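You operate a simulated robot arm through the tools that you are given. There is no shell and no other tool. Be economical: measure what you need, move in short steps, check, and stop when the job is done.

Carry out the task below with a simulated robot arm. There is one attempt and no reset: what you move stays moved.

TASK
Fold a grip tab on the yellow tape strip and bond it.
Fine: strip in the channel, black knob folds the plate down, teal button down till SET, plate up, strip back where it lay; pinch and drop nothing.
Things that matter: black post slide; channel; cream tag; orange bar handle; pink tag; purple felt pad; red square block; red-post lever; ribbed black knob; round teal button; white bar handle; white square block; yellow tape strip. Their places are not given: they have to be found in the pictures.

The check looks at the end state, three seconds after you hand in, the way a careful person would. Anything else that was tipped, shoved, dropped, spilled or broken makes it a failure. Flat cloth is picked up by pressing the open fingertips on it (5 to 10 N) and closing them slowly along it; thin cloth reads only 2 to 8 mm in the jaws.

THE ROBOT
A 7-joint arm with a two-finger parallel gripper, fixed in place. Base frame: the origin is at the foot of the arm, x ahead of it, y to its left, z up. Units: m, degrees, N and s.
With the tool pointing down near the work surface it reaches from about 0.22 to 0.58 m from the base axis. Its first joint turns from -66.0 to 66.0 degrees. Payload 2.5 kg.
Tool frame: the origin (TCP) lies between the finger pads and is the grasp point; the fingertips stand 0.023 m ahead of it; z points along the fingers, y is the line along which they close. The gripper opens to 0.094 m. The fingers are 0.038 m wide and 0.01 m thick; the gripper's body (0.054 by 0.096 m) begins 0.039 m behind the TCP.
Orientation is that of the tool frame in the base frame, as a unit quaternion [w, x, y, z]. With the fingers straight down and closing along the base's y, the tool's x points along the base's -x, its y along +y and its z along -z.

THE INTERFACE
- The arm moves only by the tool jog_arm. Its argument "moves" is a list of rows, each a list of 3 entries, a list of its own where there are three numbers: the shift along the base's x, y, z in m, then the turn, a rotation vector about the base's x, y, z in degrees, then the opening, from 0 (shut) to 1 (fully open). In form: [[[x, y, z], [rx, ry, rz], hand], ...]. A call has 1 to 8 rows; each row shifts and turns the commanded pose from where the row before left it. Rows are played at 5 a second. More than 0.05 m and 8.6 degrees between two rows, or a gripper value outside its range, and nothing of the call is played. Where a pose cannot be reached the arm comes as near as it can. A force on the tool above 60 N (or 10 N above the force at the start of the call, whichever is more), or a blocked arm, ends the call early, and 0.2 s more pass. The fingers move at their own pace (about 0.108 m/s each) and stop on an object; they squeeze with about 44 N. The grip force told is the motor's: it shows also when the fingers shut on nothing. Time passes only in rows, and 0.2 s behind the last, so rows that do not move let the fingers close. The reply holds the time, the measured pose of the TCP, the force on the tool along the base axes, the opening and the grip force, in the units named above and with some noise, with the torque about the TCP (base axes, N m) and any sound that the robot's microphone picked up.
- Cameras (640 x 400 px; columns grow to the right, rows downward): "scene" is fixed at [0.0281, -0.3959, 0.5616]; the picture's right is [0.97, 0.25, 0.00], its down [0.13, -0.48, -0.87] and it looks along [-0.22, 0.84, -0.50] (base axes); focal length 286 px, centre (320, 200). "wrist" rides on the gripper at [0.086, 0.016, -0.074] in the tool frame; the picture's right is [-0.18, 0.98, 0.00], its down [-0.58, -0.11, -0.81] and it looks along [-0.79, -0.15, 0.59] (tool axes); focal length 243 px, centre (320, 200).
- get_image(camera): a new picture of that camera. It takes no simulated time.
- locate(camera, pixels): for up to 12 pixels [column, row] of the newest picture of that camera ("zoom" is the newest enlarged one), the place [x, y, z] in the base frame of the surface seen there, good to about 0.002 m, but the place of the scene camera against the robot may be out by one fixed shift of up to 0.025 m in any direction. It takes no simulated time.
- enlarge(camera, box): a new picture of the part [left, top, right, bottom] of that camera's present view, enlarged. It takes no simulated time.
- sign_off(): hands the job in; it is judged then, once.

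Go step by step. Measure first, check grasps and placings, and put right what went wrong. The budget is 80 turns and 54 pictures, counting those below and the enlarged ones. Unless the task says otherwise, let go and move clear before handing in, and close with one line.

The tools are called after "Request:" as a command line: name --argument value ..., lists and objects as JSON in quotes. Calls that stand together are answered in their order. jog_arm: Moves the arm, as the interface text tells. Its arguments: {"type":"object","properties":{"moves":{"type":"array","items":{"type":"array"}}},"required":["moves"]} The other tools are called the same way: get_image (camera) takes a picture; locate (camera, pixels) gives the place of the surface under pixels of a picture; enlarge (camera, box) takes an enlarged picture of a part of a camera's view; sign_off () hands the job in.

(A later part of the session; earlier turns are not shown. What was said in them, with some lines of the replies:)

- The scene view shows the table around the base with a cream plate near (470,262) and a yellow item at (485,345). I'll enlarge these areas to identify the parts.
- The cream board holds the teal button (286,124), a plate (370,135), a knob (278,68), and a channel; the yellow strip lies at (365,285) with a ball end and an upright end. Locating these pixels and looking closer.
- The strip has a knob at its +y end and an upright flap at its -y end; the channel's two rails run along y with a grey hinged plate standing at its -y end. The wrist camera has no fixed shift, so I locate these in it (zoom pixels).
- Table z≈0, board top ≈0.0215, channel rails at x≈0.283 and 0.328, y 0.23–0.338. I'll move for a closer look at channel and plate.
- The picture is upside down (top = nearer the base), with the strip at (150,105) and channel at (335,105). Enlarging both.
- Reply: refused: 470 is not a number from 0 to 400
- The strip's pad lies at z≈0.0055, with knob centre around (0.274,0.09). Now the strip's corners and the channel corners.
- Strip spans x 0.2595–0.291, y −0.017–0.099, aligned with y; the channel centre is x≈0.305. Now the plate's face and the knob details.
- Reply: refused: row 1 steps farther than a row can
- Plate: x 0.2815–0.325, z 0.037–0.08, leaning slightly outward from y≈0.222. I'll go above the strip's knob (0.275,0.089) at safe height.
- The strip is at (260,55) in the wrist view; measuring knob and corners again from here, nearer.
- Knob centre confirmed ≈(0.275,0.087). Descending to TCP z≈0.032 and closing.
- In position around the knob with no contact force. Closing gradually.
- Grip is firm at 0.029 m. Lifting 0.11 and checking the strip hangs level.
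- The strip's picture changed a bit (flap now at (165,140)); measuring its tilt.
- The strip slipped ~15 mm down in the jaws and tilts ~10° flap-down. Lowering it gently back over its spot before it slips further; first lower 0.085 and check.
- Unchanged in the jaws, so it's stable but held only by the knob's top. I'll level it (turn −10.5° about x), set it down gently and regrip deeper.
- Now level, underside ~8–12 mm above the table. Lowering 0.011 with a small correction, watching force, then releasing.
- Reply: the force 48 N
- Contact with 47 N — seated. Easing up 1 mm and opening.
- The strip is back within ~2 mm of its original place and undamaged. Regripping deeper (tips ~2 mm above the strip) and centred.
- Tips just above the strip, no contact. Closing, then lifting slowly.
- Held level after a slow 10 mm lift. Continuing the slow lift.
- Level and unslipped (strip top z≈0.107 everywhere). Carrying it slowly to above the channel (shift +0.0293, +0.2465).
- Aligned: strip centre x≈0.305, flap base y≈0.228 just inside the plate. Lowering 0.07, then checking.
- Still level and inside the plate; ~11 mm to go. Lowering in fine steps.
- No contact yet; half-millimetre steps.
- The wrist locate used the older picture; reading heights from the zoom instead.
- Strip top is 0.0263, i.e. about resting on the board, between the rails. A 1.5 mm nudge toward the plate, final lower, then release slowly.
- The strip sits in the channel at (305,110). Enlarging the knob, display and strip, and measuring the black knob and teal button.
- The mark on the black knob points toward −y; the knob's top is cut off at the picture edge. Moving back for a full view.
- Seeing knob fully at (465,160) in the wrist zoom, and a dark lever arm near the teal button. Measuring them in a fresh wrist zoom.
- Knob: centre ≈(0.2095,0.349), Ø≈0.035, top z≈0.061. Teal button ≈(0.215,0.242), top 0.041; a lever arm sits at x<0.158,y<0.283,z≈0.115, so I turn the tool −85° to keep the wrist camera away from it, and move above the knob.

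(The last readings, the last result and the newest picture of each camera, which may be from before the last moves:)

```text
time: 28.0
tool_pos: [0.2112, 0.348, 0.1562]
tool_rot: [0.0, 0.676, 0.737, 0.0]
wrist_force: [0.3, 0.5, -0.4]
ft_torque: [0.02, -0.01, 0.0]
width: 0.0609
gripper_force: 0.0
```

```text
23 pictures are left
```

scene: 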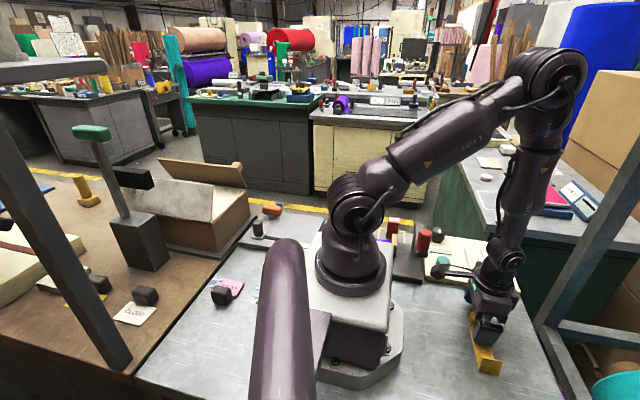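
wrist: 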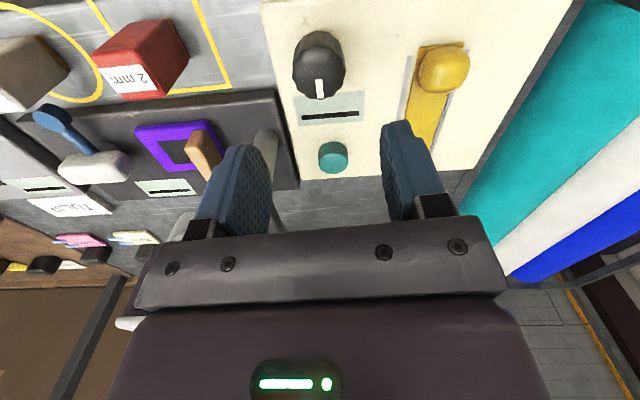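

From here the knob is at (320,65), mark toward −y; the red block at (140,60) is nearby. Measuring clearance.

Request:
locate --camera "wrist" --pixels '[[295, 65], [345, 65], [320, 35], [320, 97], [180, 50], [185, 70], [150, 30], [320, 65], [400, 170]]'

```text
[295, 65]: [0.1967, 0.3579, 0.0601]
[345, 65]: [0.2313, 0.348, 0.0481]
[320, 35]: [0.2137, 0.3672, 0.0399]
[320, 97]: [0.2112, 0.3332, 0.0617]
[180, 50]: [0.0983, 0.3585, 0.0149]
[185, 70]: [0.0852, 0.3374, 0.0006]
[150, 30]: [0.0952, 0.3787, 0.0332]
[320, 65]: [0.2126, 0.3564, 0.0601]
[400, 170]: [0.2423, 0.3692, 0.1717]
```

Clear around the knob. Descending to TCP z≈0.052 and gripping the knob.

Request:
jog_arm --moves '[[[0, 0.001, -0.04], [0, 0, 0], 0.65], [[0, 0, -0.04], [0, 0, 0], 0.65], [[0, 0, -0.024], [0, 0, 0], 0.65], [[0, 0, 0], [0, 0, 0], 0.5], [[0, 0, 0], [0, 0, 0], 0.4], [[0, 0, 0], [0, 0, 0], 0.3], [[0, 0, 0], [0, 0, 0], 0.2]]'

```text
time: 29.6
tool_pos: [0.21, 0.3481, 0.0495]
tool_rot: [0.0, 0.676, 0.737, 0.0]
wrist_force: [2.7, 4.2, -9.8]
ft_torque: [-0.09, 0.32, 0.03]
width: 0.0377
gripper_force: 45.3
```

Knob gripped (0.038 m). Trying a small +8° turn and reading the torque.

Request:
jog_arm --moves '[[[0, 0, 0], [0, 0, 4], 0.2], [[0, 0, 0], [0, 0, 4], 0.2], [[0, 0, 0], [0, 0, 0], 0.2]]'

Request:
enlarge --camera "scene" --box '[380, 200, 540, 300]'

```text
time: 30.4
tool_pos: [0.211, 0.3473, 0.0494]
tool_rot: [0.001, 0.623, 0.782, -0.003]
wrist_force: [8.8, -1.7, -29.2]
ft_torque: [0.06, -0.17, -0.18]
width: 0.037
gripper_force: 44.9
```

```text
4.00 times, centred on (460, 250) of scene
```

zoom: 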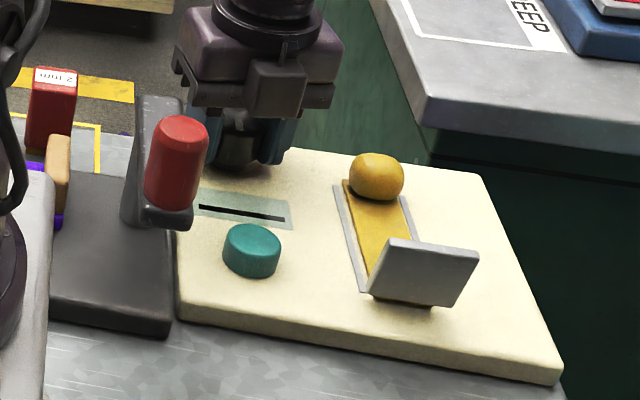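

The plate hasn't moved with +8° and the torque/pull grew, so + seems to be the stop side. Trying the other direction.

Request:
jog_arm --moves '[[[0, 0, 0], [0, 0, -4], 0.2], [[0, 0, 0], [0, 0, -4], 0.2], [[0, 0, 0], [0, 0, -5], 0.2], [[0, 0, 0], [0, 0, -5], 0.2], [[0, 0, 0], [0, 0, -5], 0.2], [[0, 0, 0], [0, 0, 0], 0.2]]'

Request:
enlarge --camera "scene" --box '[380, 200, 540, 300]'

```text
time: 31.8
tool_pos: [0.2097, 0.3473, 0.0522]
tool_rot: [0.0, 0.767, 0.642, -0.004]
wrist_force: [3.2, -10.7, -32.7]
ft_torque: [-0.8, -0.39, 0.0]
width: 0.037
gripper_force: 44.8
```

```text
4.00 times, centred on (460, 250) of scene
```

zoom: 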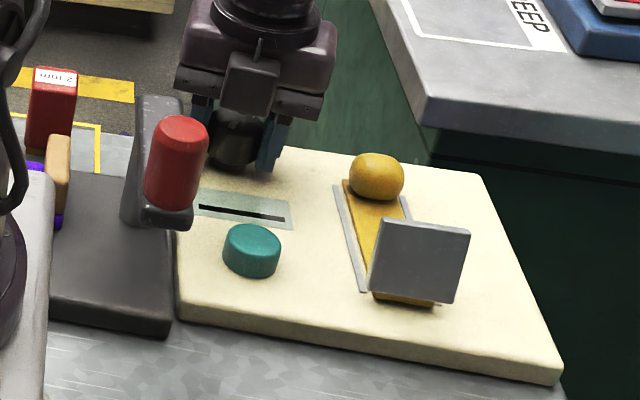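

Clockwise works: the plate has risen toward upright. Easing the vertical pull by 2 mm and continuing −35°.

Request:
jog_arm --moves '[[[0, 0.001, -0.002], [0, 0, -5], 0.2], [[0, 0, 0], [0, 0, -6], 0.2], [[0, 0, 0], [0, 0, -6], 0.2], [[0, 0, 0], [0, 0, -6], 0.2], [[0, 0, 0], [0, 0, -6], 0.2], [[0, 0, 0], [0, 0, -6], 0.2]]'

Request:
enlarge --camera "scene" --box '[380, 200, 540, 300]'

```text
time: 33.1
tool_pos: [0.2102, 0.3491, 0.0483]
tool_rot: [-0.012, 0.899, 0.437, -0.008]
wrist_force: [-4.1, -0.6, 4.3]
ft_torque: [-0.75, -1.39, -0.03]
width: 0.0375
gripper_force: 45.2
out of reach, approached as far as the arm can: row 5, 6
stopped in row 6: the force on the tool passed its limit at 68 N (the readings are from after the stop); the commanded pose is now the measured one
```

```text
4.00 times, centred on (460, 250) of scene
```

zoom: 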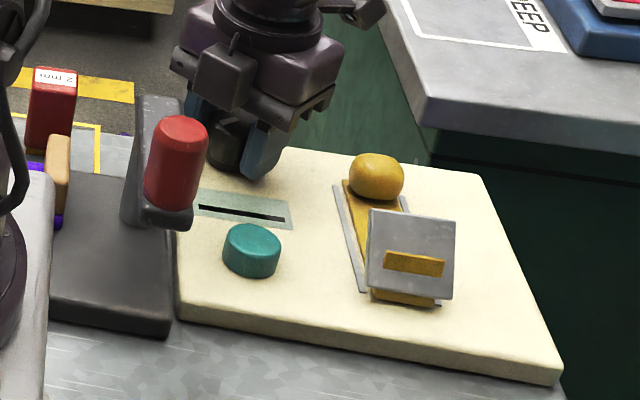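

The wrist reached its turn limit at −128°; the plate now leans inward and the flap's top edge shows through it at (413,265). Releasing the knob, rising and looking before regripping.

Request:
jog_arm --moves '[[[0, 0, 0], [0, 0, 0], 0.4], [[0, 0, 0], [0, 0, 0], 0.65], [[0, 0, 0.03], [0, 0, 0], 0.65], [[0, 0, 0.04], [0, 0, 0], 0.65], [[0, 0, 0.03], [0, 0, 8.5], 0.65], [[0, 0, 0], [0, 0, 8.5], 0.65], [[0, 0, 0], [0, 0, 8.5], 0.65]]'

Request:
get_image --camera "wrist"

Request:
enlarge --camera "scene" --box '[455, 230, 515, 290]'

```text
time: 34.7
tool_pos: [0.222, 0.3408, 0.1473]
tool_rot: [-0.011, 0.781, 0.625, -0.009]
wrist_force: [-0.2, 0.2, 0.1]
ft_torque: [-0.03, -0.01, -0.02]
width: 0.0609
gripper_force: 0.1
out of reach, approached as far as the arm can: row 3, 4
```

```text
19 pictures are left
```

wrist: 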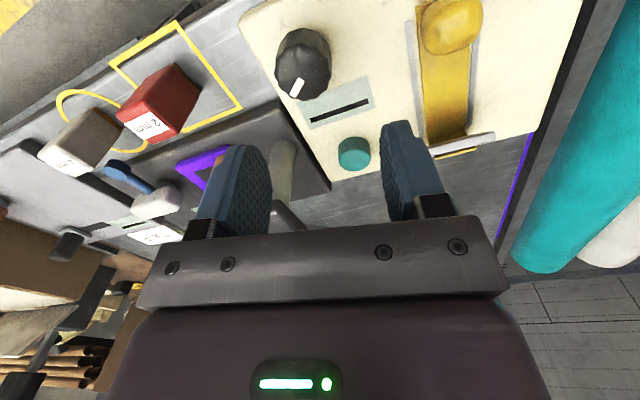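

```text
6.67 times, centred on (485, 260) of scene
```

zoom: 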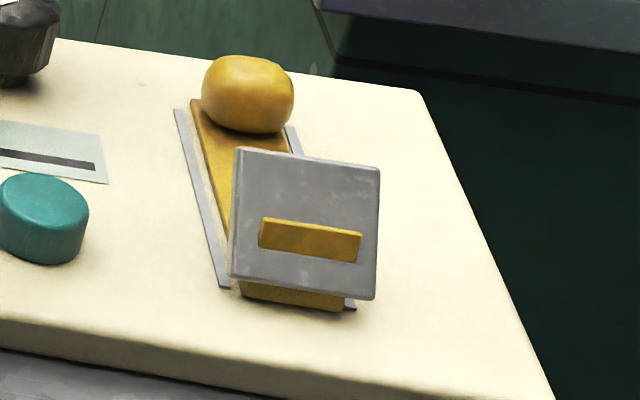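

Checking flap and plate angles via scene-camera points in the zoom.

Request:
locate --camera "zoom" --pixels '[[245, 160], [370, 175], [238, 270], [368, 290], [268, 225], [355, 238], [268, 242], [350, 256], [260, 292], [330, 303], [225, 285], [245, 90]]'

```text
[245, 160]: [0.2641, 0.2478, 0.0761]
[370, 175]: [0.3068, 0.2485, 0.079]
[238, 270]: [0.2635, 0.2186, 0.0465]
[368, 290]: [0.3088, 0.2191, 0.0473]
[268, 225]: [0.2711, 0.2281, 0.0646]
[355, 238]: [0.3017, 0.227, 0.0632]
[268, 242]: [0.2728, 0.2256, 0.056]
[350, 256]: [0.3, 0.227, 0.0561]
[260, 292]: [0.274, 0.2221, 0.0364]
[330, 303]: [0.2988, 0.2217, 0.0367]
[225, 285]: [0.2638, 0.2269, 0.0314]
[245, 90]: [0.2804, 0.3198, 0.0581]
```

Plate pivots about its lower edge (y≈0.222, z≈0.037), ~1:1 with the knob, now ~43° inward. I'll turn the tool back to ~0° above the knob to regrip and continue the fold.

Request:
jog_arm --moves '[[[-0.006, 0.004, 0], [-0.34, -1.6, 0], 0.65], [[-0.0055, 0.004, 0], [0, 0, 8.4], 0.65], [[0, 0, 0], [0, 0, 8.4], 0.65], [[0, 0, 0], [0, 0, 8.4], 0.65], [[0, 0, 0], [0, 0, 8.4], 0.65], [[0, 0, 0], [0, 0, 8.4], 0.65], [[0, 0, 0], [0, 0, 8.4], 0.65], [[0, 0, 0], [0, 0, 8.4], 0.65]]'

Request:
jog_arm --moves '[[[0, 0, 0], [0, 0, 8.4], 0.65], [[0, 0, 0], [0, 0, 8.4], 0.65], [[0, 0, 0], [0, 0, 8.4], 0.65], [[0, 0, 0], [0, 0, 8.4], 0.65], [[0, 0, 0], [0, 0, 8.4], 0.65], [[0, 0, 0], [0, 0, 0], 0.65]]'

```text
time: 36.5
tool_pos: [0.2091, 0.3459, 0.1456]
tool_rot: [0.002, 0.373, 0.928, 0.0]
wrist_force: [0.9, -0.3, 0.2]
ft_torque: [0.0, -0.01, -0.03]
width: 0.061
gripper_force: 0.3
```

```text
time: 37.9
tool_pos: [0.2103, 0.3468, 0.1446]
tool_rot: [0.002, 0.015, 1.0, 0.0]
wrist_force: [1.7, 0.9, 1.0]
ft_torque: [-0.03, 0.01, 0.04]
width: 0.0611
gripper_force: 0.1
```

At θ≈−2° above the knob. Descending and gripping again.

Request:
jog_arm --moves '[[[0, 0.002, -0.04], [0, 0, 0], 0.65], [[0, 0, -0.035], [0, 0, 0], 0.65], [[0, 0, -0.019], [0, 0, 0], 0.65], [[0, 0, 0], [0, 0, 0], 0.5], [[0, 0, 0], [0, 0, 0], 0.4], [[0, 0, 0], [0, 0, 0], 0.3], [[0, 0, 0], [0, 0, 0], 0.2]]'

Request:
jog_arm --moves '[[[0, 0, 0], [0, 0, -5], 0.2], [[0, 0, 0], [0, 0, -5], 0.2], [[0, 0, 0], [0, 0, -5], 0.2], [[0, 0, 0], [0, 0, -5], 0.2]]'

Request:
enlarge --camera "scene" --box '[420, 220, 520, 290]'

```text
time: 39.5
tool_pos: [0.2103, 0.3512, 0.0518]
tool_rot: [0.002, 0.017, 1.0, 0.003]
wrist_force: [6.5, 23.8, -19.7]
ft_torque: [-0.86, -0.27, -0.01]
width: 0.0376
gripper_force: 44.8
```

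```text
time: 40.5
tool_pos: [0.2084, 0.3508, 0.0522]
tool_rot: [0.002, 0.191, 0.982, 0.001]
wrist_force: [1.6, 25.6, -17.1]
ft_torque: [-0.39, -0.13, 0.07]
width: 0.0375
gripper_force: 44.5
```

```text
5.71 times, centred on (470, 255) of scene
```

zoom: 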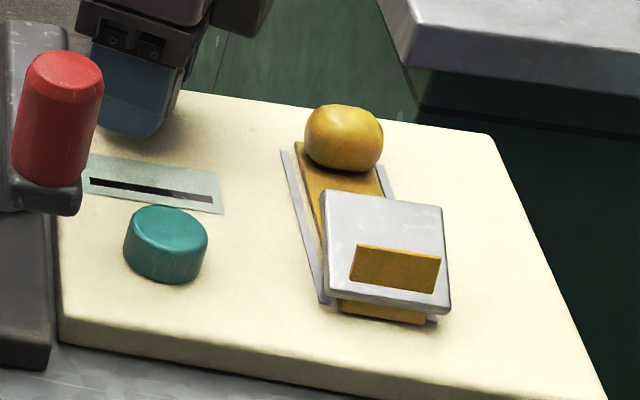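

The plate follows; fold now ~60°. Easing the side load (+2 mm in y) and continuing −40°.

Request:
jog_arm --moves '[[[0, 0.0015, 0], [0, 0, -5], 0.2], [[0, 0, 0], [0, 0, -5], 0.2], [[0, 0, 0], [0, 0, -5], 0.2], [[0, 0, 0], [0, 0, -5], 0.2], [[0, 0, 0], [0, 0, -5], 0.2], [[0, 0, 0], [0, 0, -5], 0.2]]'

Request:
enlarge --camera "scene" --box '[420, 220, 520, 290]'

```text
time: 41.9
tool_pos: [0.2115, 0.3491, 0.0509]
tool_rot: [0.002, 0.438, 0.899, -0.002]
wrist_force: [1.4, 1.4, -0.4]
ft_torque: [-0.05, -0.28, 0.35]
width: 0.0371
gripper_force: 44.8
```

```text
5.71 times, centred on (470, 255) of scene
```

zoom: 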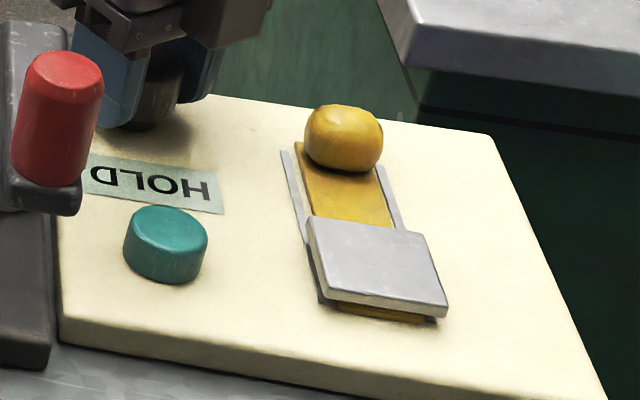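

Display reads "HOLD" and the plate lies folded over the flap. Releasing the knob gently, rising, and checking the plate stays.

Request:
jog_arm --moves '[[[0, 0, 0], [0, 0, 0], 0.39], [[0, 0, 0], [0, 0, 0], 0.6], [[0, 0, 0.03], [0, 0, 0], 0.6], [[0, 0, 0.04], [0, 0, 0], 0.6], [[0, 0, 0.03], [0, 0, -7.5], 0.4], [[0, 0, 0], [0, 0, -7.5], 0.2], [[0, 0, 0], [0, 0, -7.5], 0], [[0, 0, 0], [0, 0, -7.5], 0]]'

Request:
get_image --camera "wrist"

```text
time: 43.7
tool_pos: [0.2117, 0.351, 0.1516]
tool_rot: [0.002, 0.657, 0.754, -0.002]
wrist_force: [-0.6, 0.0, 0.4]
ft_torque: [0.0, -0.02, -0.01]
width: 0.0
gripper_force: 42.3
```

```text
15 pictures are left
```

wrist: 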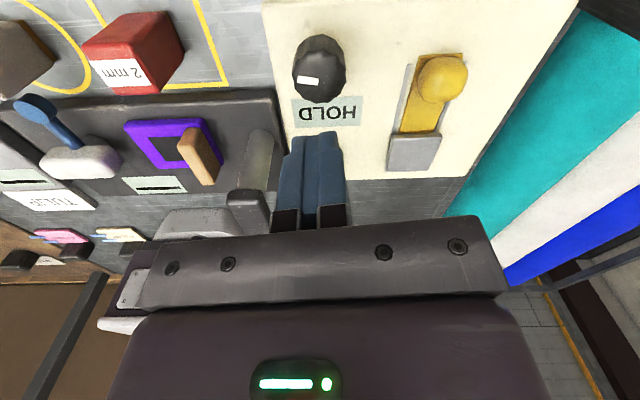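

Plate stays down, HOLD still shown. Moving above the teal button and descending close to it.

Request:
jog_arm --moves '[[[0.003, -0.036, 0], [0, 0, -4], 0], [[0.003, -0.036, 0], [0, 0, -4], 0], [[0.0015, -0.037, 0], [0, 0, 0], 0], [[0, 0, -0.035], [0, 0, 0], 0], [[0, 0, -0.03], [0, 0, 0], 0], [[0, 0, -0.012], [0, 0, 0], 0]]'

Request:
enlarge --camera "scene" --box '[400, 200, 520, 290]'

```text
time: 45.1
tool_pos: [0.2155, 0.2428, 0.0746]
tool_rot: [0.001, 0.707, 0.707, -0.001]
wrist_force: [-0.1, 0.4, 0.2]
ft_torque: [-0.02, 0.0, 0.01]
width: 0.0
gripper_force: 42.0
```

```text
4.44 times, centred on (460, 245) of scene
```

zoom: 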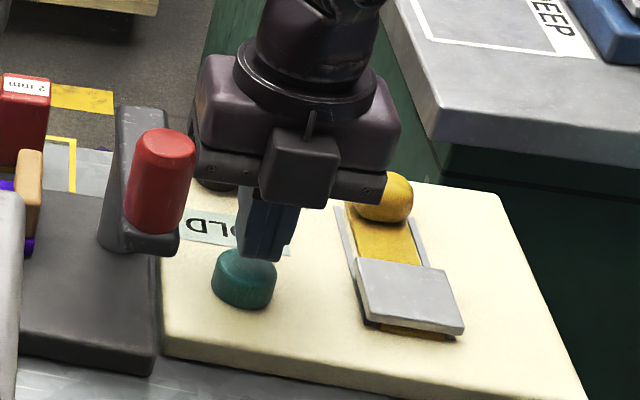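

Fingertips stand over the teal button, clear of the lever. Pressing down in small steps.

Request:
jog_arm --moves '[[[0.002, 0, -0.005], [0, 0, 0], 0], [[0, 0, -0.004], [0, 0, 0], 0], [[0, 0, -0.002], [0, 0, 0], 0], [[0, 0, -0.002], [0, 0, 0], 0]]'

```text
time: 46.1
tool_pos: [0.2194, 0.2412, 0.0595]
tool_rot: [0.001, 0.707, 0.707, -0.001]
wrist_force: [-0.6, -0.7, 0.5]
ft_torque: [0.01, 0.04, -0.02]
width: 0.0001
gripper_force: 42.7
```

No force yet; continuing in 1.5 mm steps.

Request:
jog_arm --moves '[[[0, 0, -0.0015], [0, 0, 0], 0], [[0, 0, -0.0015], [0, 0, 0], 0], [[0, 0, 0], [0, 0, 0], 0]]'

Request:
enlarge --camera "scene" --box '[400, 220, 500, 290]'

```text
time: 46.9
tool_pos: [0.2193, 0.2421, 0.0589]
tool_rot: [0.001, 0.707, 0.707, -0.001]
wrist_force: [-1.2, -0.7, 1.4]
ft_torque: [0.03, 0.02, 0.02]
width: 0.0
gripper_force: 42.4
```

```text
5.71 times, centred on (450, 255) of scene
```

zoom: 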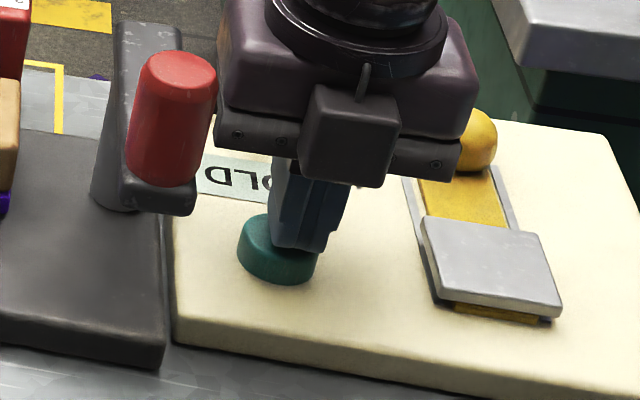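

Tips are on the button with light force (1.4 N), slightly toward its +x edge. Shifting 2 mm back and pressing further.

Request:
jog_arm --moves '[[[-0.002, 0, 0], [0, 0, 0], 0], [[0, 0, -0.0015], [0, 0, 0], 0], [[0, 0, -0.0015], [0, 0, 0], 0], [[0, 0, -0.001], [0, 0, 0], 0], [[0, 0, 0], [0, 0, 0], 0]]'

```text
time: 48.1
tool_pos: [0.217, 0.2418, 0.0544]
tool_rot: [0.001, 0.706, 0.708, -0.003]
wrist_force: [-4.1, 1.1, 12.8]
ft_torque: [0.13, 0.11, 0.08]
width: 0.0001
gripper_force: 42.5
heard: click
```

Click heard with 12.8 N. Holding the button down and watching the display.

Request:
jog_arm --moves '[[[0, 0, -0.0005], [0, 0, 0], 0], [[0, 0, 0], [0, 0, 0], 0], [[0, 0, 0], [0, 0, 0], 0], [[0, 0, 0], [0, 0, 0], 0], [[0, 0, 0], [0, 0, 0], 0], [[0, 0, 0], [0, 0, 0], 0], [[0, 0, 0], [0, 0, 0], 0], [[0, 0, 0], [0, 0, 0], 0]]'

Request:
jog_arm --moves '[[[0, 0, 0], [0, 0, 0], 0], [[0, 0, 0], [0, 0, 0], 0], [[0, 0, 0], [0, 0, 0], 0], [[0, 0, 0], [0, 0, 0], 0], [[0, 0, 0], [0, 0, 0], 0], [[0, 0, 0], [0, 0, 0], 0], [[0, 0, 0], [0, 0, 0], 0], [[0, 0, 0], [0, 0, 0], 0]]'

Request:
jog_arm --moves '[[[0, 0, 0], [0, 0, 0], 0], [[0, 0, 0], [0, 0, 0], 0], [[0, 0, 0], [0, 0, 0], 0], [[0, 0, 0], [0, 0, 0], 0], [[0, 0, 0], [0, 0, 0], 0], [[0, 0, 0], [0, 0, 0], 0], [[0, 0, 0], [0, 0, 0], 0], [[0, 0, 0], [0, 0, 0], 0]]'

Request:
enlarge --camera "wrist" --box '[240, 0, 440, 130]'

```text
time: 49.9
tool_pos: [0.2179, 0.2415, 0.0541]
tool_rot: [0.001, 0.707, 0.707, -0.001]
wrist_force: [-7.5, 1.3, 14.8]
ft_torque: [0.07, 0.16, 0.03]
width: 0.0002
gripper_force: 42.3
```

```text
time: 51.7
tool_pos: [0.2191, 0.242, 0.0534]
tool_rot: [0.002, 0.707, 0.707, -0.001]
wrist_force: [-2.1, -0.1, 14.0]
ft_torque: [0.04, 0.06, 0.03]
width: 0.0
gripper_force: 42.5
```

```text
time: 53.5
tool_pos: [0.2187, 0.2417, 0.0526]
tool_rot: [0.002, 0.707, 0.707, -0.001]
wrist_force: [2.5, -1.5, 14.2]
ft_torque: [0.06, -0.07, -0.02]
width: 0.0
gripper_force: 42.9
```

```text
3.08 times, centred on (340, 65) of wrist
```

zoom: 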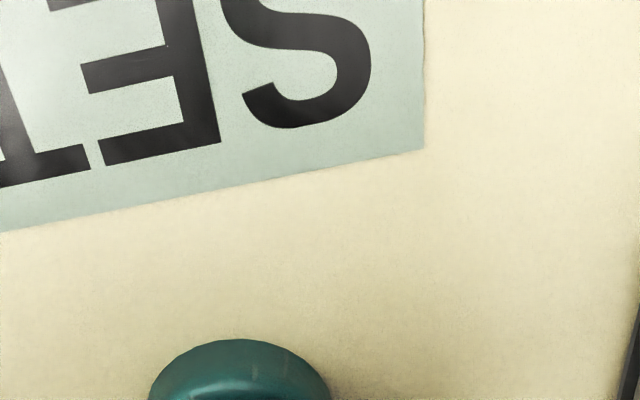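

Display shows "SET". Lifting off and returning above the black knob with the tool at −105°.

Request:
jog_arm --moves '[[[0, 0, 0.03], [0, 0, 0], 0], [[0, 0, 0.035], [0, 0, 0], 0], [[0, 0, 0.03], [0, 0, 0], 0], [[-0.003, 0.036, 0], [0, 0, -5], 0.3], [[-0.003, 0.036, 0], [0, 0, -5], 0.5], [[-0.0015, 0.0355, 0], [0, 0, -5], 0.65], [[0, 0, 0], [0, 0, 0], 0.65]]'

Request:
enlarge --camera "scene" --box '[400, 220, 520, 290]'

```text
time: 55.1
tool_pos: [0.2102, 0.3507, 0.1485]
tool_rot: [0.001, 0.793, 0.609, -0.002]
wrist_force: [-0.1, -0.7, -0.1]
ft_torque: [0.01, -0.03, -0.03]
width: 0.0612
gripper_force: 0.0
```

```text
5.33 times, centred on (460, 255) of scene
```

zoom: 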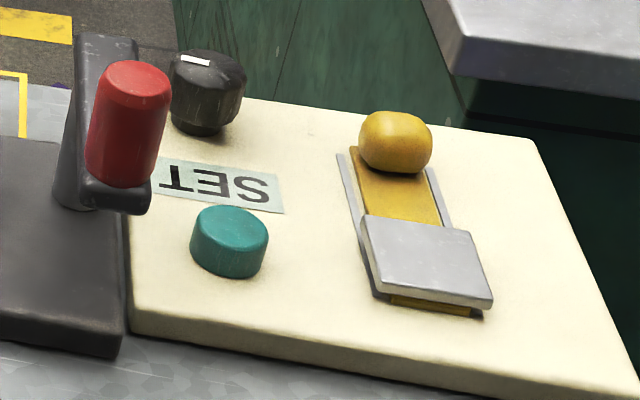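

Bond SET and plate still down. Descending onto the knob and gripping it.

Request:
jog_arm --moves '[[[0, -0.001, -0.04], [0, 0, 0], 0.65], [[0, 0, -0.035], [0, 0, 0], 0.65], [[0, 0, -0.021], [0, 0, 0], 0.65], [[0, 0, 0], [0, 0, 0], 0.5], [[0, 0, 0], [0, 0, 0], 0.4], [[0, 0, 0], [0, 0, 0], 0.3], [[0, 0, 0], [0, 0, 0], 0.2]]'

Request:
jog_arm --moves '[[[0, 0, 0], [0, 0, 6], 0.2], [[0, 0, 0], [0, 0, 6], 0.2], [[0, 0, 0], [0, 0, 6], 0.2], [[0, 0, 0], [0, 0, 6], 0.2], [[0, 0, 0], [0, 0, 6], 0.2], [[0, 0, 0], [0, 0, 6], 0.2], [[0, 0, 0], [0, 0, 6], 0.2], [[0, 0, 0], [0, 0, 6], 0.2]]'

Request:
jog_arm --moves '[[[0, 0, 0], [0, 0, 6], 0.2], [[0, 0, 0], [0, 0, 6], 0.2], [[0, 0, 0], [0, 0, 6], 0.2], [[0, 0, 0], [0, 0, 6], 0.2], [[0, 0, 0], [0, 0, 6], 0.2], [[0, 0, 0], [0, 0, 6], 0.2]]'

Request:
enlarge --camera "scene" --box '[400, 220, 520, 290]'

```text
time: 56.7
tool_pos: [0.209, 0.35, 0.0533]
tool_rot: [0.001, 0.793, 0.609, -0.001]
wrist_force: [-2.7, 4.9, -8.3]
ft_torque: [-0.07, -0.55, -0.01]
width: 0.0373
gripper_force: 45.0
```

```text
time: 58.5
tool_pos: [0.2101, 0.3482, 0.0525]
tool_rot: [0.002, 0.475, 0.88, 0.002]
wrist_force: [8.9, 28.7, -30.2]
ft_torque: [-0.14, 0.85, -0.06]
width: 0.0376
gripper_force: 45.3
```

```text
time: 59.9
tool_pos: [0.2108, 0.3497, 0.0529]
tool_rot: [0.003, 0.18, 0.984, 0.003]
wrist_force: [10.0, 31.5, -32.2]
ft_torque: [-0.56, 0.87, -0.09]
width: 0.0379
gripper_force: 44.8
```

```text
5.33 times, centred on (460, 255) of scene
```

zoom: 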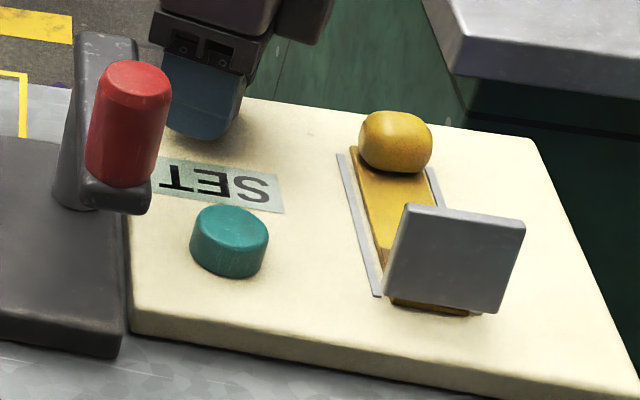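

Plate is about upright again; turning a bit more toward its original rest, with side load eased.

Request:
jog_arm --moves '[[[0, 0.0015, -0.001], [0, 0, 4], 0.2], [[0, 0, 0], [0, 0, 4], 0.2], [[0, 0, 0], [0, 0, 3], 0.2]]'

Request:
jog_arm --moves '[[[0, 0, 0], [0, 0, 0], 0.4], [[0, 0, 0], [0, 0, 0], 0.65], [[0, 0, 0.03], [0, 0, 0], 0.65], [[0, 0, 0.04], [0, 0, 0], 0.65], [[-0.025, -0.01, 0.035], [0, 0, 3], 0.65], [[-0.025, -0.02, 0.035], [0, 0, 3], 0.65], [[0, -0.01, 0], [0, 0, 3.7], 0.65]]'

Request:
enlarge --camera "wrist" --box '[200, 0, 440, 150]'

```text
time: 60.7
tool_pos: [0.21, 0.3503, 0.0534]
tool_rot: [0.003, 0.086, 0.996, 0.001]
wrist_force: [7.6, 12.5, 5.9]
ft_torque: [-0.98, -0.32, -0.03]
width: 0.0376
gripper_force: 45.0
```

```text
time: 62.3
tool_pos: [0.1591, 0.3089, 0.1921]
tool_rot: [0.002, 0.002, 1.0, 0.0]
wrist_force: [0.6, 0.1, 0.7]
ft_torque: [-0.01, -0.01, 0.02]
width: 0.0609
gripper_force: 0.1
```

```text
2.67 times, centred on (320, 75) of wrist
```

zoom: 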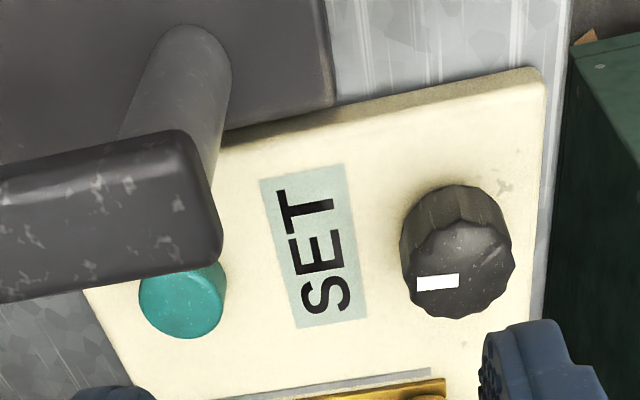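

The knob mark is back where it began. Moving forward to view the strip before picking it up.

Request:
jog_arm --moves '[[[0.03, 0, 0], [0, 0, 0], 0.7], [[0.03, 0, 0], [0, 0, 0], 0.8], [[0, 0, 0], [0, 0, 0], 0.8]]'

Request:
enlarge --camera "wrist" --box '[200, 30, 400, 150]'

Request:
locate --camera "zoom" --pixels '[[140, 225], [180, 290], [430, 165], [400, 200], [370, 200], [440, 200], [395, 170], [395, 260], [200, 240], [300, 220], [100, 250]]'

```text
time: 63.1
tool_pos: [0.2198, 0.3098, 0.1908]
tool_rot: [0.002, 0.002, 1.0, 0.0]
wrist_force: [-0.5, 0.2, -0.4]
ft_torque: [0.01, -0.02, 0.02]
width: 0.0753
gripper_force: 0.1
```

```text
3.20 times, centred on (300, 90) of wrist
```

zoom: 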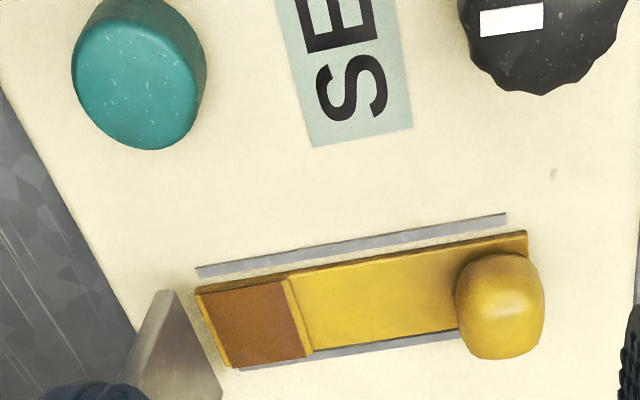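

```text
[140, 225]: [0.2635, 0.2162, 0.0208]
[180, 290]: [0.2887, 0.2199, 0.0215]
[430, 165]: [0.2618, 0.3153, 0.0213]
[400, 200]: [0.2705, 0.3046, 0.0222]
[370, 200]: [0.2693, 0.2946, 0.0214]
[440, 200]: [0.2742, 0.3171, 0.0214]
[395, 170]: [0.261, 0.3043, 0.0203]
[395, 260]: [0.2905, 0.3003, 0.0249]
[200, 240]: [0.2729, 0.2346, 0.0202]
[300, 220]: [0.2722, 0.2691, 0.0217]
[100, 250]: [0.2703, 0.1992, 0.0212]
```

The flap is folded flat (brown tab at (255,320)). Measuring the strip corners and knob.

Request:
locate --camera "zoom" --pixels '[[198, 292], [230, 364], [522, 236], [500, 290], [460, 290], [540, 290], [500, 260], [500, 352], [290, 320], [450, 260], [456, 322], [170, 300]]'

```text
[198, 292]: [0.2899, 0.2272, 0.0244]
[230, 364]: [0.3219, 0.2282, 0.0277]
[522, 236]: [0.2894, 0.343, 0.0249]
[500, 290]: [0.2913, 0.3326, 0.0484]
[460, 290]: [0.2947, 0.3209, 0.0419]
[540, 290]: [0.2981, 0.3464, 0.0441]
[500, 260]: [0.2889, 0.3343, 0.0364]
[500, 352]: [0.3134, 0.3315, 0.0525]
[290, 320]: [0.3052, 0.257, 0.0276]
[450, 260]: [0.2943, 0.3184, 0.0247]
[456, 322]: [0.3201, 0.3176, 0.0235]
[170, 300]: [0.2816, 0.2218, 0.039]
```

Strip centre x 0.305, knob ≈(0.3045,0.3335). Moving above it and descending to TCP z≈0.051.

Request:
jog_arm --moves '[[[0.04, 0.012, 0], [0, 0, 0], 0.9], [[0.0447, 0.0117, 0], [0, 0, 0], 1], [[0, 0, -0.04], [0, 0, 0], 1], [[0, 0, -0.04], [0, 0, 0], 1], [[0, 0, -0.035], [0, 0, 0], 0.8], [[0, 0, -0.015], [0, 0, 0], 0.8], [[0, 0, -0.007], [0, 0, 0], 0.8]]'

```text
time: 64.7
tool_pos: [0.3057, 0.3336, 0.0534]
tool_rot: [0.001, 0.001, 1.0, 0.0]
wrist_force: [-0.1, 0.1, 0.0]
ft_torque: [0.04, 0.02, 0.0]
width: 0.0752
gripper_force: 0.1
```

Lowering 2.5 mm more, closing, and starting a slow lift.

Request:
jog_arm --moves '[[[-0.001, 0, -0.0025], [0, 0, 0], 0.5], [[0, 0, 0], [0, 0, 0], 0.4], [[0, 0, 0], [0, 0, 0], 0.3], [[0, 0, 0], [0, 0, 0], 0.15], [[0, 0, 0], [0, 0, 0], 0], [[0, 0, 0.002], [0, 0, 0], 0], [[0, 0, 0.003], [0, 0, 0], 0], [[0, 0, 0.005], [0, 0, 0], 0]]'

Request:
jog_arm --moves '[[[0, 0, 0.007], [0, 0, 0], 0], [[0, 0, 0.01], [0, 0, 0], 0], [[0, 0, 0.012], [0, 0, 0], 0], [[0, 0, 0.013], [0, 0, 0], 0], [[0, 0, 0.013], [0, 0, 0], 0], [[0, 0, 0.012], [0, 0, 0], 0], [[0, 0, 0.008], [0, 0, 0], 0], [[0, 0, 0.004], [0, 0, 0], 0]]'

Request:
get_image --camera "wrist"

Request:
locate --camera "wrist" --pixels '[[130, 158], [165, 184], [335, 120], [200, 145], [200, 175], [235, 150], [325, 145], [320, 180]]'

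```text
time: 66.5
tool_pos: [0.303, 0.3327, 0.0622]
tool_rot: [0.002, 0.002, 1.0, 0.001]
wrist_force: [0.1, -0.2, -0.8]
ft_torque: [0.01, 0.01, 0.04]
width: 0.029
gripper_force: 44.2
```

```text
time: 68.3
tool_pos: [0.3028, 0.3326, 0.1414]
tool_rot: [0.001, 0.002, 1.0, 0.0]
wrist_force: [1.1, -0.1, -0.1]
ft_torque: [0.01, 0.01, 0.01]
width: 0.0288
gripper_force: 43.8
```

```text
7 pictures are left
```

wrist: 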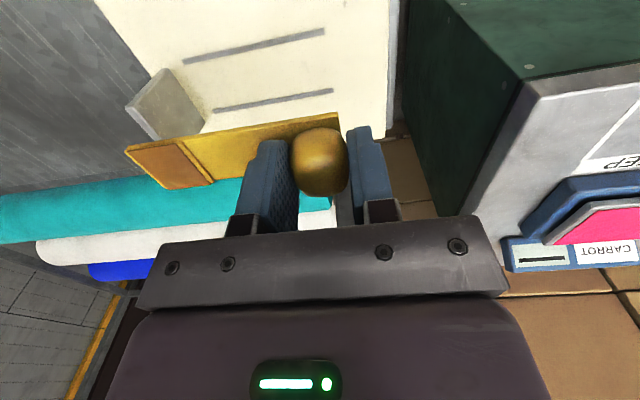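

```text
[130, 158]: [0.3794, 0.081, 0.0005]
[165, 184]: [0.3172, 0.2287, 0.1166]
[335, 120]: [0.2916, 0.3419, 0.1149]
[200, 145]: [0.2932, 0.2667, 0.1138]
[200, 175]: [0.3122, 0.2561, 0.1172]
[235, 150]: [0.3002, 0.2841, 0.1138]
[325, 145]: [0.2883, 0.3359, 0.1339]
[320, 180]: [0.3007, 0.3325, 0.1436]
```

Level and secure; folded tab clearly visible. Carrying slowly back (−0.030, −0.245).

Request:
jog_arm --moves '[[[-0.001, -0.007, 0], [0, 0, 0], 0], [[-0.002, -0.012, 0], [0, 0, 0], 0], [[-0.002, -0.018, 0], [0, 0, 0], 0], [[-0.002, -0.018, 0], [0, 0, 0], 0], [[-0.002, -0.018, 0], [0, 0, 0], 0], [[-0.002, -0.018, 0], [0, 0, 0], 0], [[-0.002, -0.018, 0], [0, 0, 0], 0], [[-0.002, -0.01, 0], [0, 0, 0], 0]]'

Request:
jog_arm --moves '[[[-0.002, -0.01, 0], [0, 0, 0], 0], [[-0.002, -0.018, 0], [0, 0, 0], 0], [[-0.002, -0.02, 0], [0, 0, 0], 0], [[-0.002, -0.02, 0], [0, 0, 0], 0], [[-0.002, -0.02, 0], [0, 0, 0], 0], [[-0.002, -0.018, 0], [0, 0, 0], 0], [[-0.002, -0.013, 0], [0, 0, 0], 0], [[-0.001, -0.007, 0], [0, 0, 0], 0]]'

Request:
jog_arm --moves '[[[0, 0, -0.008], [0, 0, 0], 0], [[0, 0, -0.014], [0, 0, 0], 0], [[0, 0, -0.016], [0, 0, 0], 0], [[0, 0, -0.016], [0, 0, 0], 0], [[0, 0, -0.016], [0, 0, 0], 0], [[0, 0, -0.014], [0, 0, 0], 0], [[0, 0, -0.01], [0, 0, 0], 0], [[0, 0, -0.005], [0, 0, 0], 0]]'

Request:
get_image --camera "wrist"

Request:
locate --camera "wrist" --pixels '[[132, 152], [165, 184], [335, 117], [200, 145], [200, 175], [235, 150], [325, 145], [320, 180], [155, 185]]'

```text
time: 70.1
tool_pos: [0.2885, 0.214, 0.1407]
tool_rot: [0.002, 0.003, 1.0, 0.001]
wrist_force: [0.2, -0.2, -0.7]
ft_torque: [0.02, 0.0, 0.0]
width: 0.0288
gripper_force: 44.0
```

```text
time: 71.9
tool_pos: [0.2745, 0.087, 0.1425]
tool_rot: [0.002, 0.001, 1.0, 0.0]
wrist_force: [-0.3, -0.3, 0.3]
ft_torque: [0.04, 0.03, 0.03]
width: 0.0287
gripper_force: 43.8
```

```text
time: 73.7
tool_pos: [0.2741, 0.088, 0.041]
tool_rot: [0.0, 0.002, 1.0, 0.0]
wrist_force: [0.6, -0.1, -0.9]
ft_torque: [0.02, 0.02, -0.02]
width: 0.0288
gripper_force: 44.4
```

```text
6 pictures are left
```

wrist: 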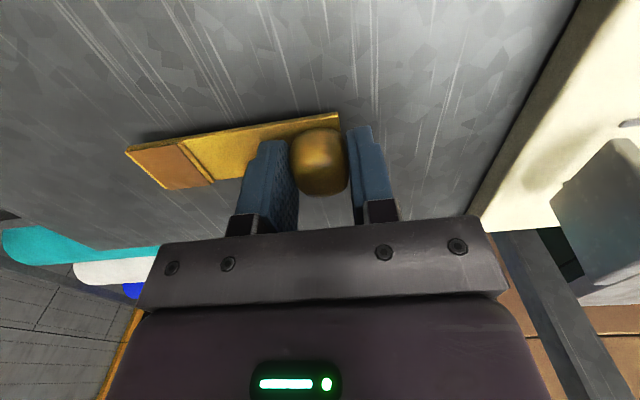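

```text
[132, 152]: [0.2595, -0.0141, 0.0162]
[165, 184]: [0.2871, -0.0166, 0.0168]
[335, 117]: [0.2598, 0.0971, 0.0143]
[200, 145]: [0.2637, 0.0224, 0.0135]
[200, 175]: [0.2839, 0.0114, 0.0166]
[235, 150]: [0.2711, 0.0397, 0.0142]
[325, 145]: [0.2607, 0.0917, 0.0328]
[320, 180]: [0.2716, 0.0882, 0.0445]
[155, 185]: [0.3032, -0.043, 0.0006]
```

Position matches the original; ~9 mm above the table. Lowering finely.

Request:
jog_arm --moves '[[[0, 0, -0.004], [0, 0, 0], 0], [[0, 0, -0.003], [0, 0, 0], 0], [[0, 0, -0.001], [0, 0, 0], 0], [[0, 0, -0.0007], [0, 0, 0], 0], [[0, 0, 0], [0, 0, 0], 0]]'

```text
time: 74.9
tool_pos: [0.274, 0.0894, 0.0335]
tool_rot: [0.001, 0.003, 1.0, 0.0]
wrist_force: [-0.1, 0.4, -0.7]
ft_torque: [0.0, 0.01, -0.02]
width: 0.029
gripper_force: 44.0
```

No contact yet; half-millimetre steps.

Request:
jog_arm --moves '[[[0, 0, -0.0006], [0, 0, 0], 0], [[0, 0, -0.0005], [0, 0, 0], 0], [[0, 0, -0.0004], [0, 0, 0], 0], [[0, 0, 0], [0, 0, 0], 0]]'

```text
time: 75.9
tool_pos: [0.274, 0.0899, 0.0313]
tool_rot: [0.003, 0.002, 1.0, 0.001]
wrist_force: [-3.9, 0.4, 14.3]
ft_torque: [-0.19, 0.03, -0.08]
width: 0.0287
gripper_force: 44.3
```

Contact at 14 N: strip seated. Releasing and rising clear.

Request:
jog_arm --moves '[[[0, 0, 0.0005], [0, 0, 0], 0.33], [[0, 0, 0], [0, 0, 0], 0.5], [[0, 0, 0], [0, 0, 0], 0.75], [[0, 0, 0.02], [0, 0, 0], 0.8], [[0, 0, 0.04], [0, 0, 0], 0.8], [[0, 0, 0.04], [0, 0, 0], 0.8], [[0, 0, 0.03], [0, 0, 0], 0.8]]'

Request:
enlarge --camera "wrist" --box '[150, 0, 470, 200]'

Request:
get_image --camera "scene"

```text
time: 77.5
tool_pos: [0.2714, 0.0875, 0.1643]
tool_rot: [0.002, 0.002, 1.0, 0.0]
wrist_force: [0.2, -0.4, -0.4]
ft_torque: [0.01, -0.02, 0.02]
width: 0.0753
gripper_force: 0.1
```

```text
2.00 times, centred on (310, 100) of wrist
```

zoom: 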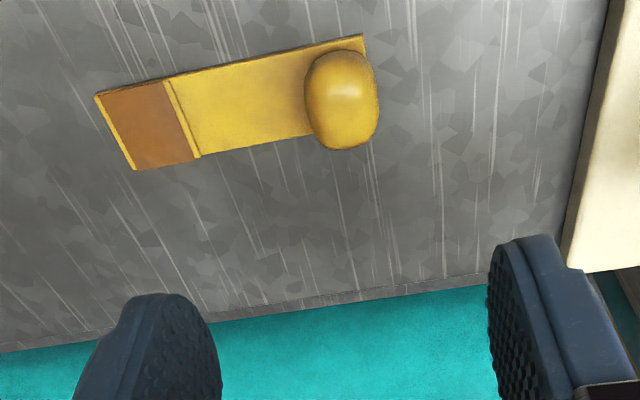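

```text
4 pictures are left
```

scene: 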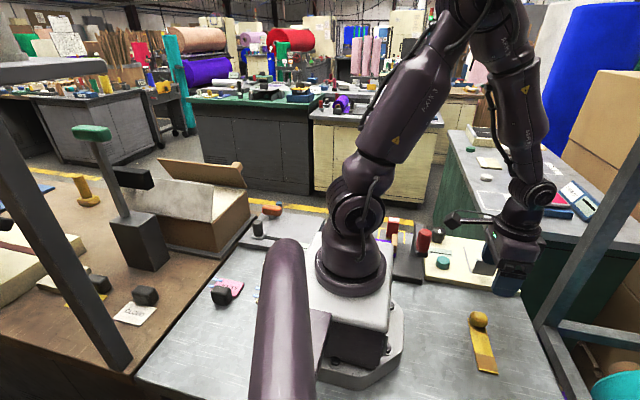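

Request:
locate --camera "zoom" --pixels '[[100, 98], [137, 166], [360, 42], [340, 90], [310, 100], [373, 95], [150, 110], [250, 100]]'

Request:
enlarge --camera "scene" --box '[380, 210, 530, 304]'

```text
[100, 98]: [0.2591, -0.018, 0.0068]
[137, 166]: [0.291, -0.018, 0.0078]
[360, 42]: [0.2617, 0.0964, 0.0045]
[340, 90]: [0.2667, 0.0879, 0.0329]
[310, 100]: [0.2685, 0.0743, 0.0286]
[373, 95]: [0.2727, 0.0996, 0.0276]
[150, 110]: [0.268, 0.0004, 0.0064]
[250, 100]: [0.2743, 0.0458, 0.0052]
```

```text
4.26 times, centred on (455, 257) of scene
```

zoom: 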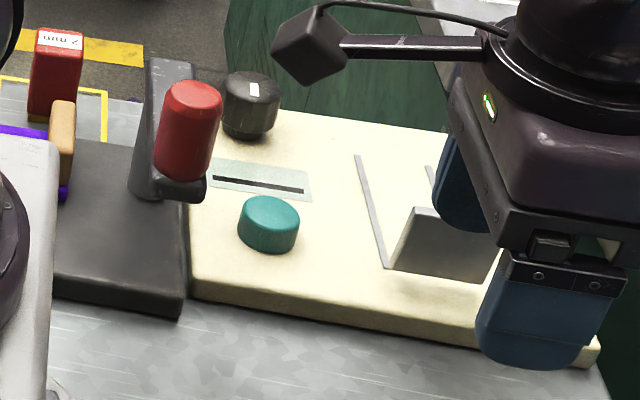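

The strip is back where it started (corners within ~1 mm of the first reading) with its tab flat. The plate is up, the black knob's mark is back where it began, and the arm is clear, so I'm handing in.

Request:
sign_off

```text
The job is handed in.
```

The grip tab is folded and bonded: the display reached SET, the plate is back up, and the strip lies within about 1 mm of where it started. On the first lift the strip slipped in the jaws; I set it back down and regripped it, and nothing was dropped.
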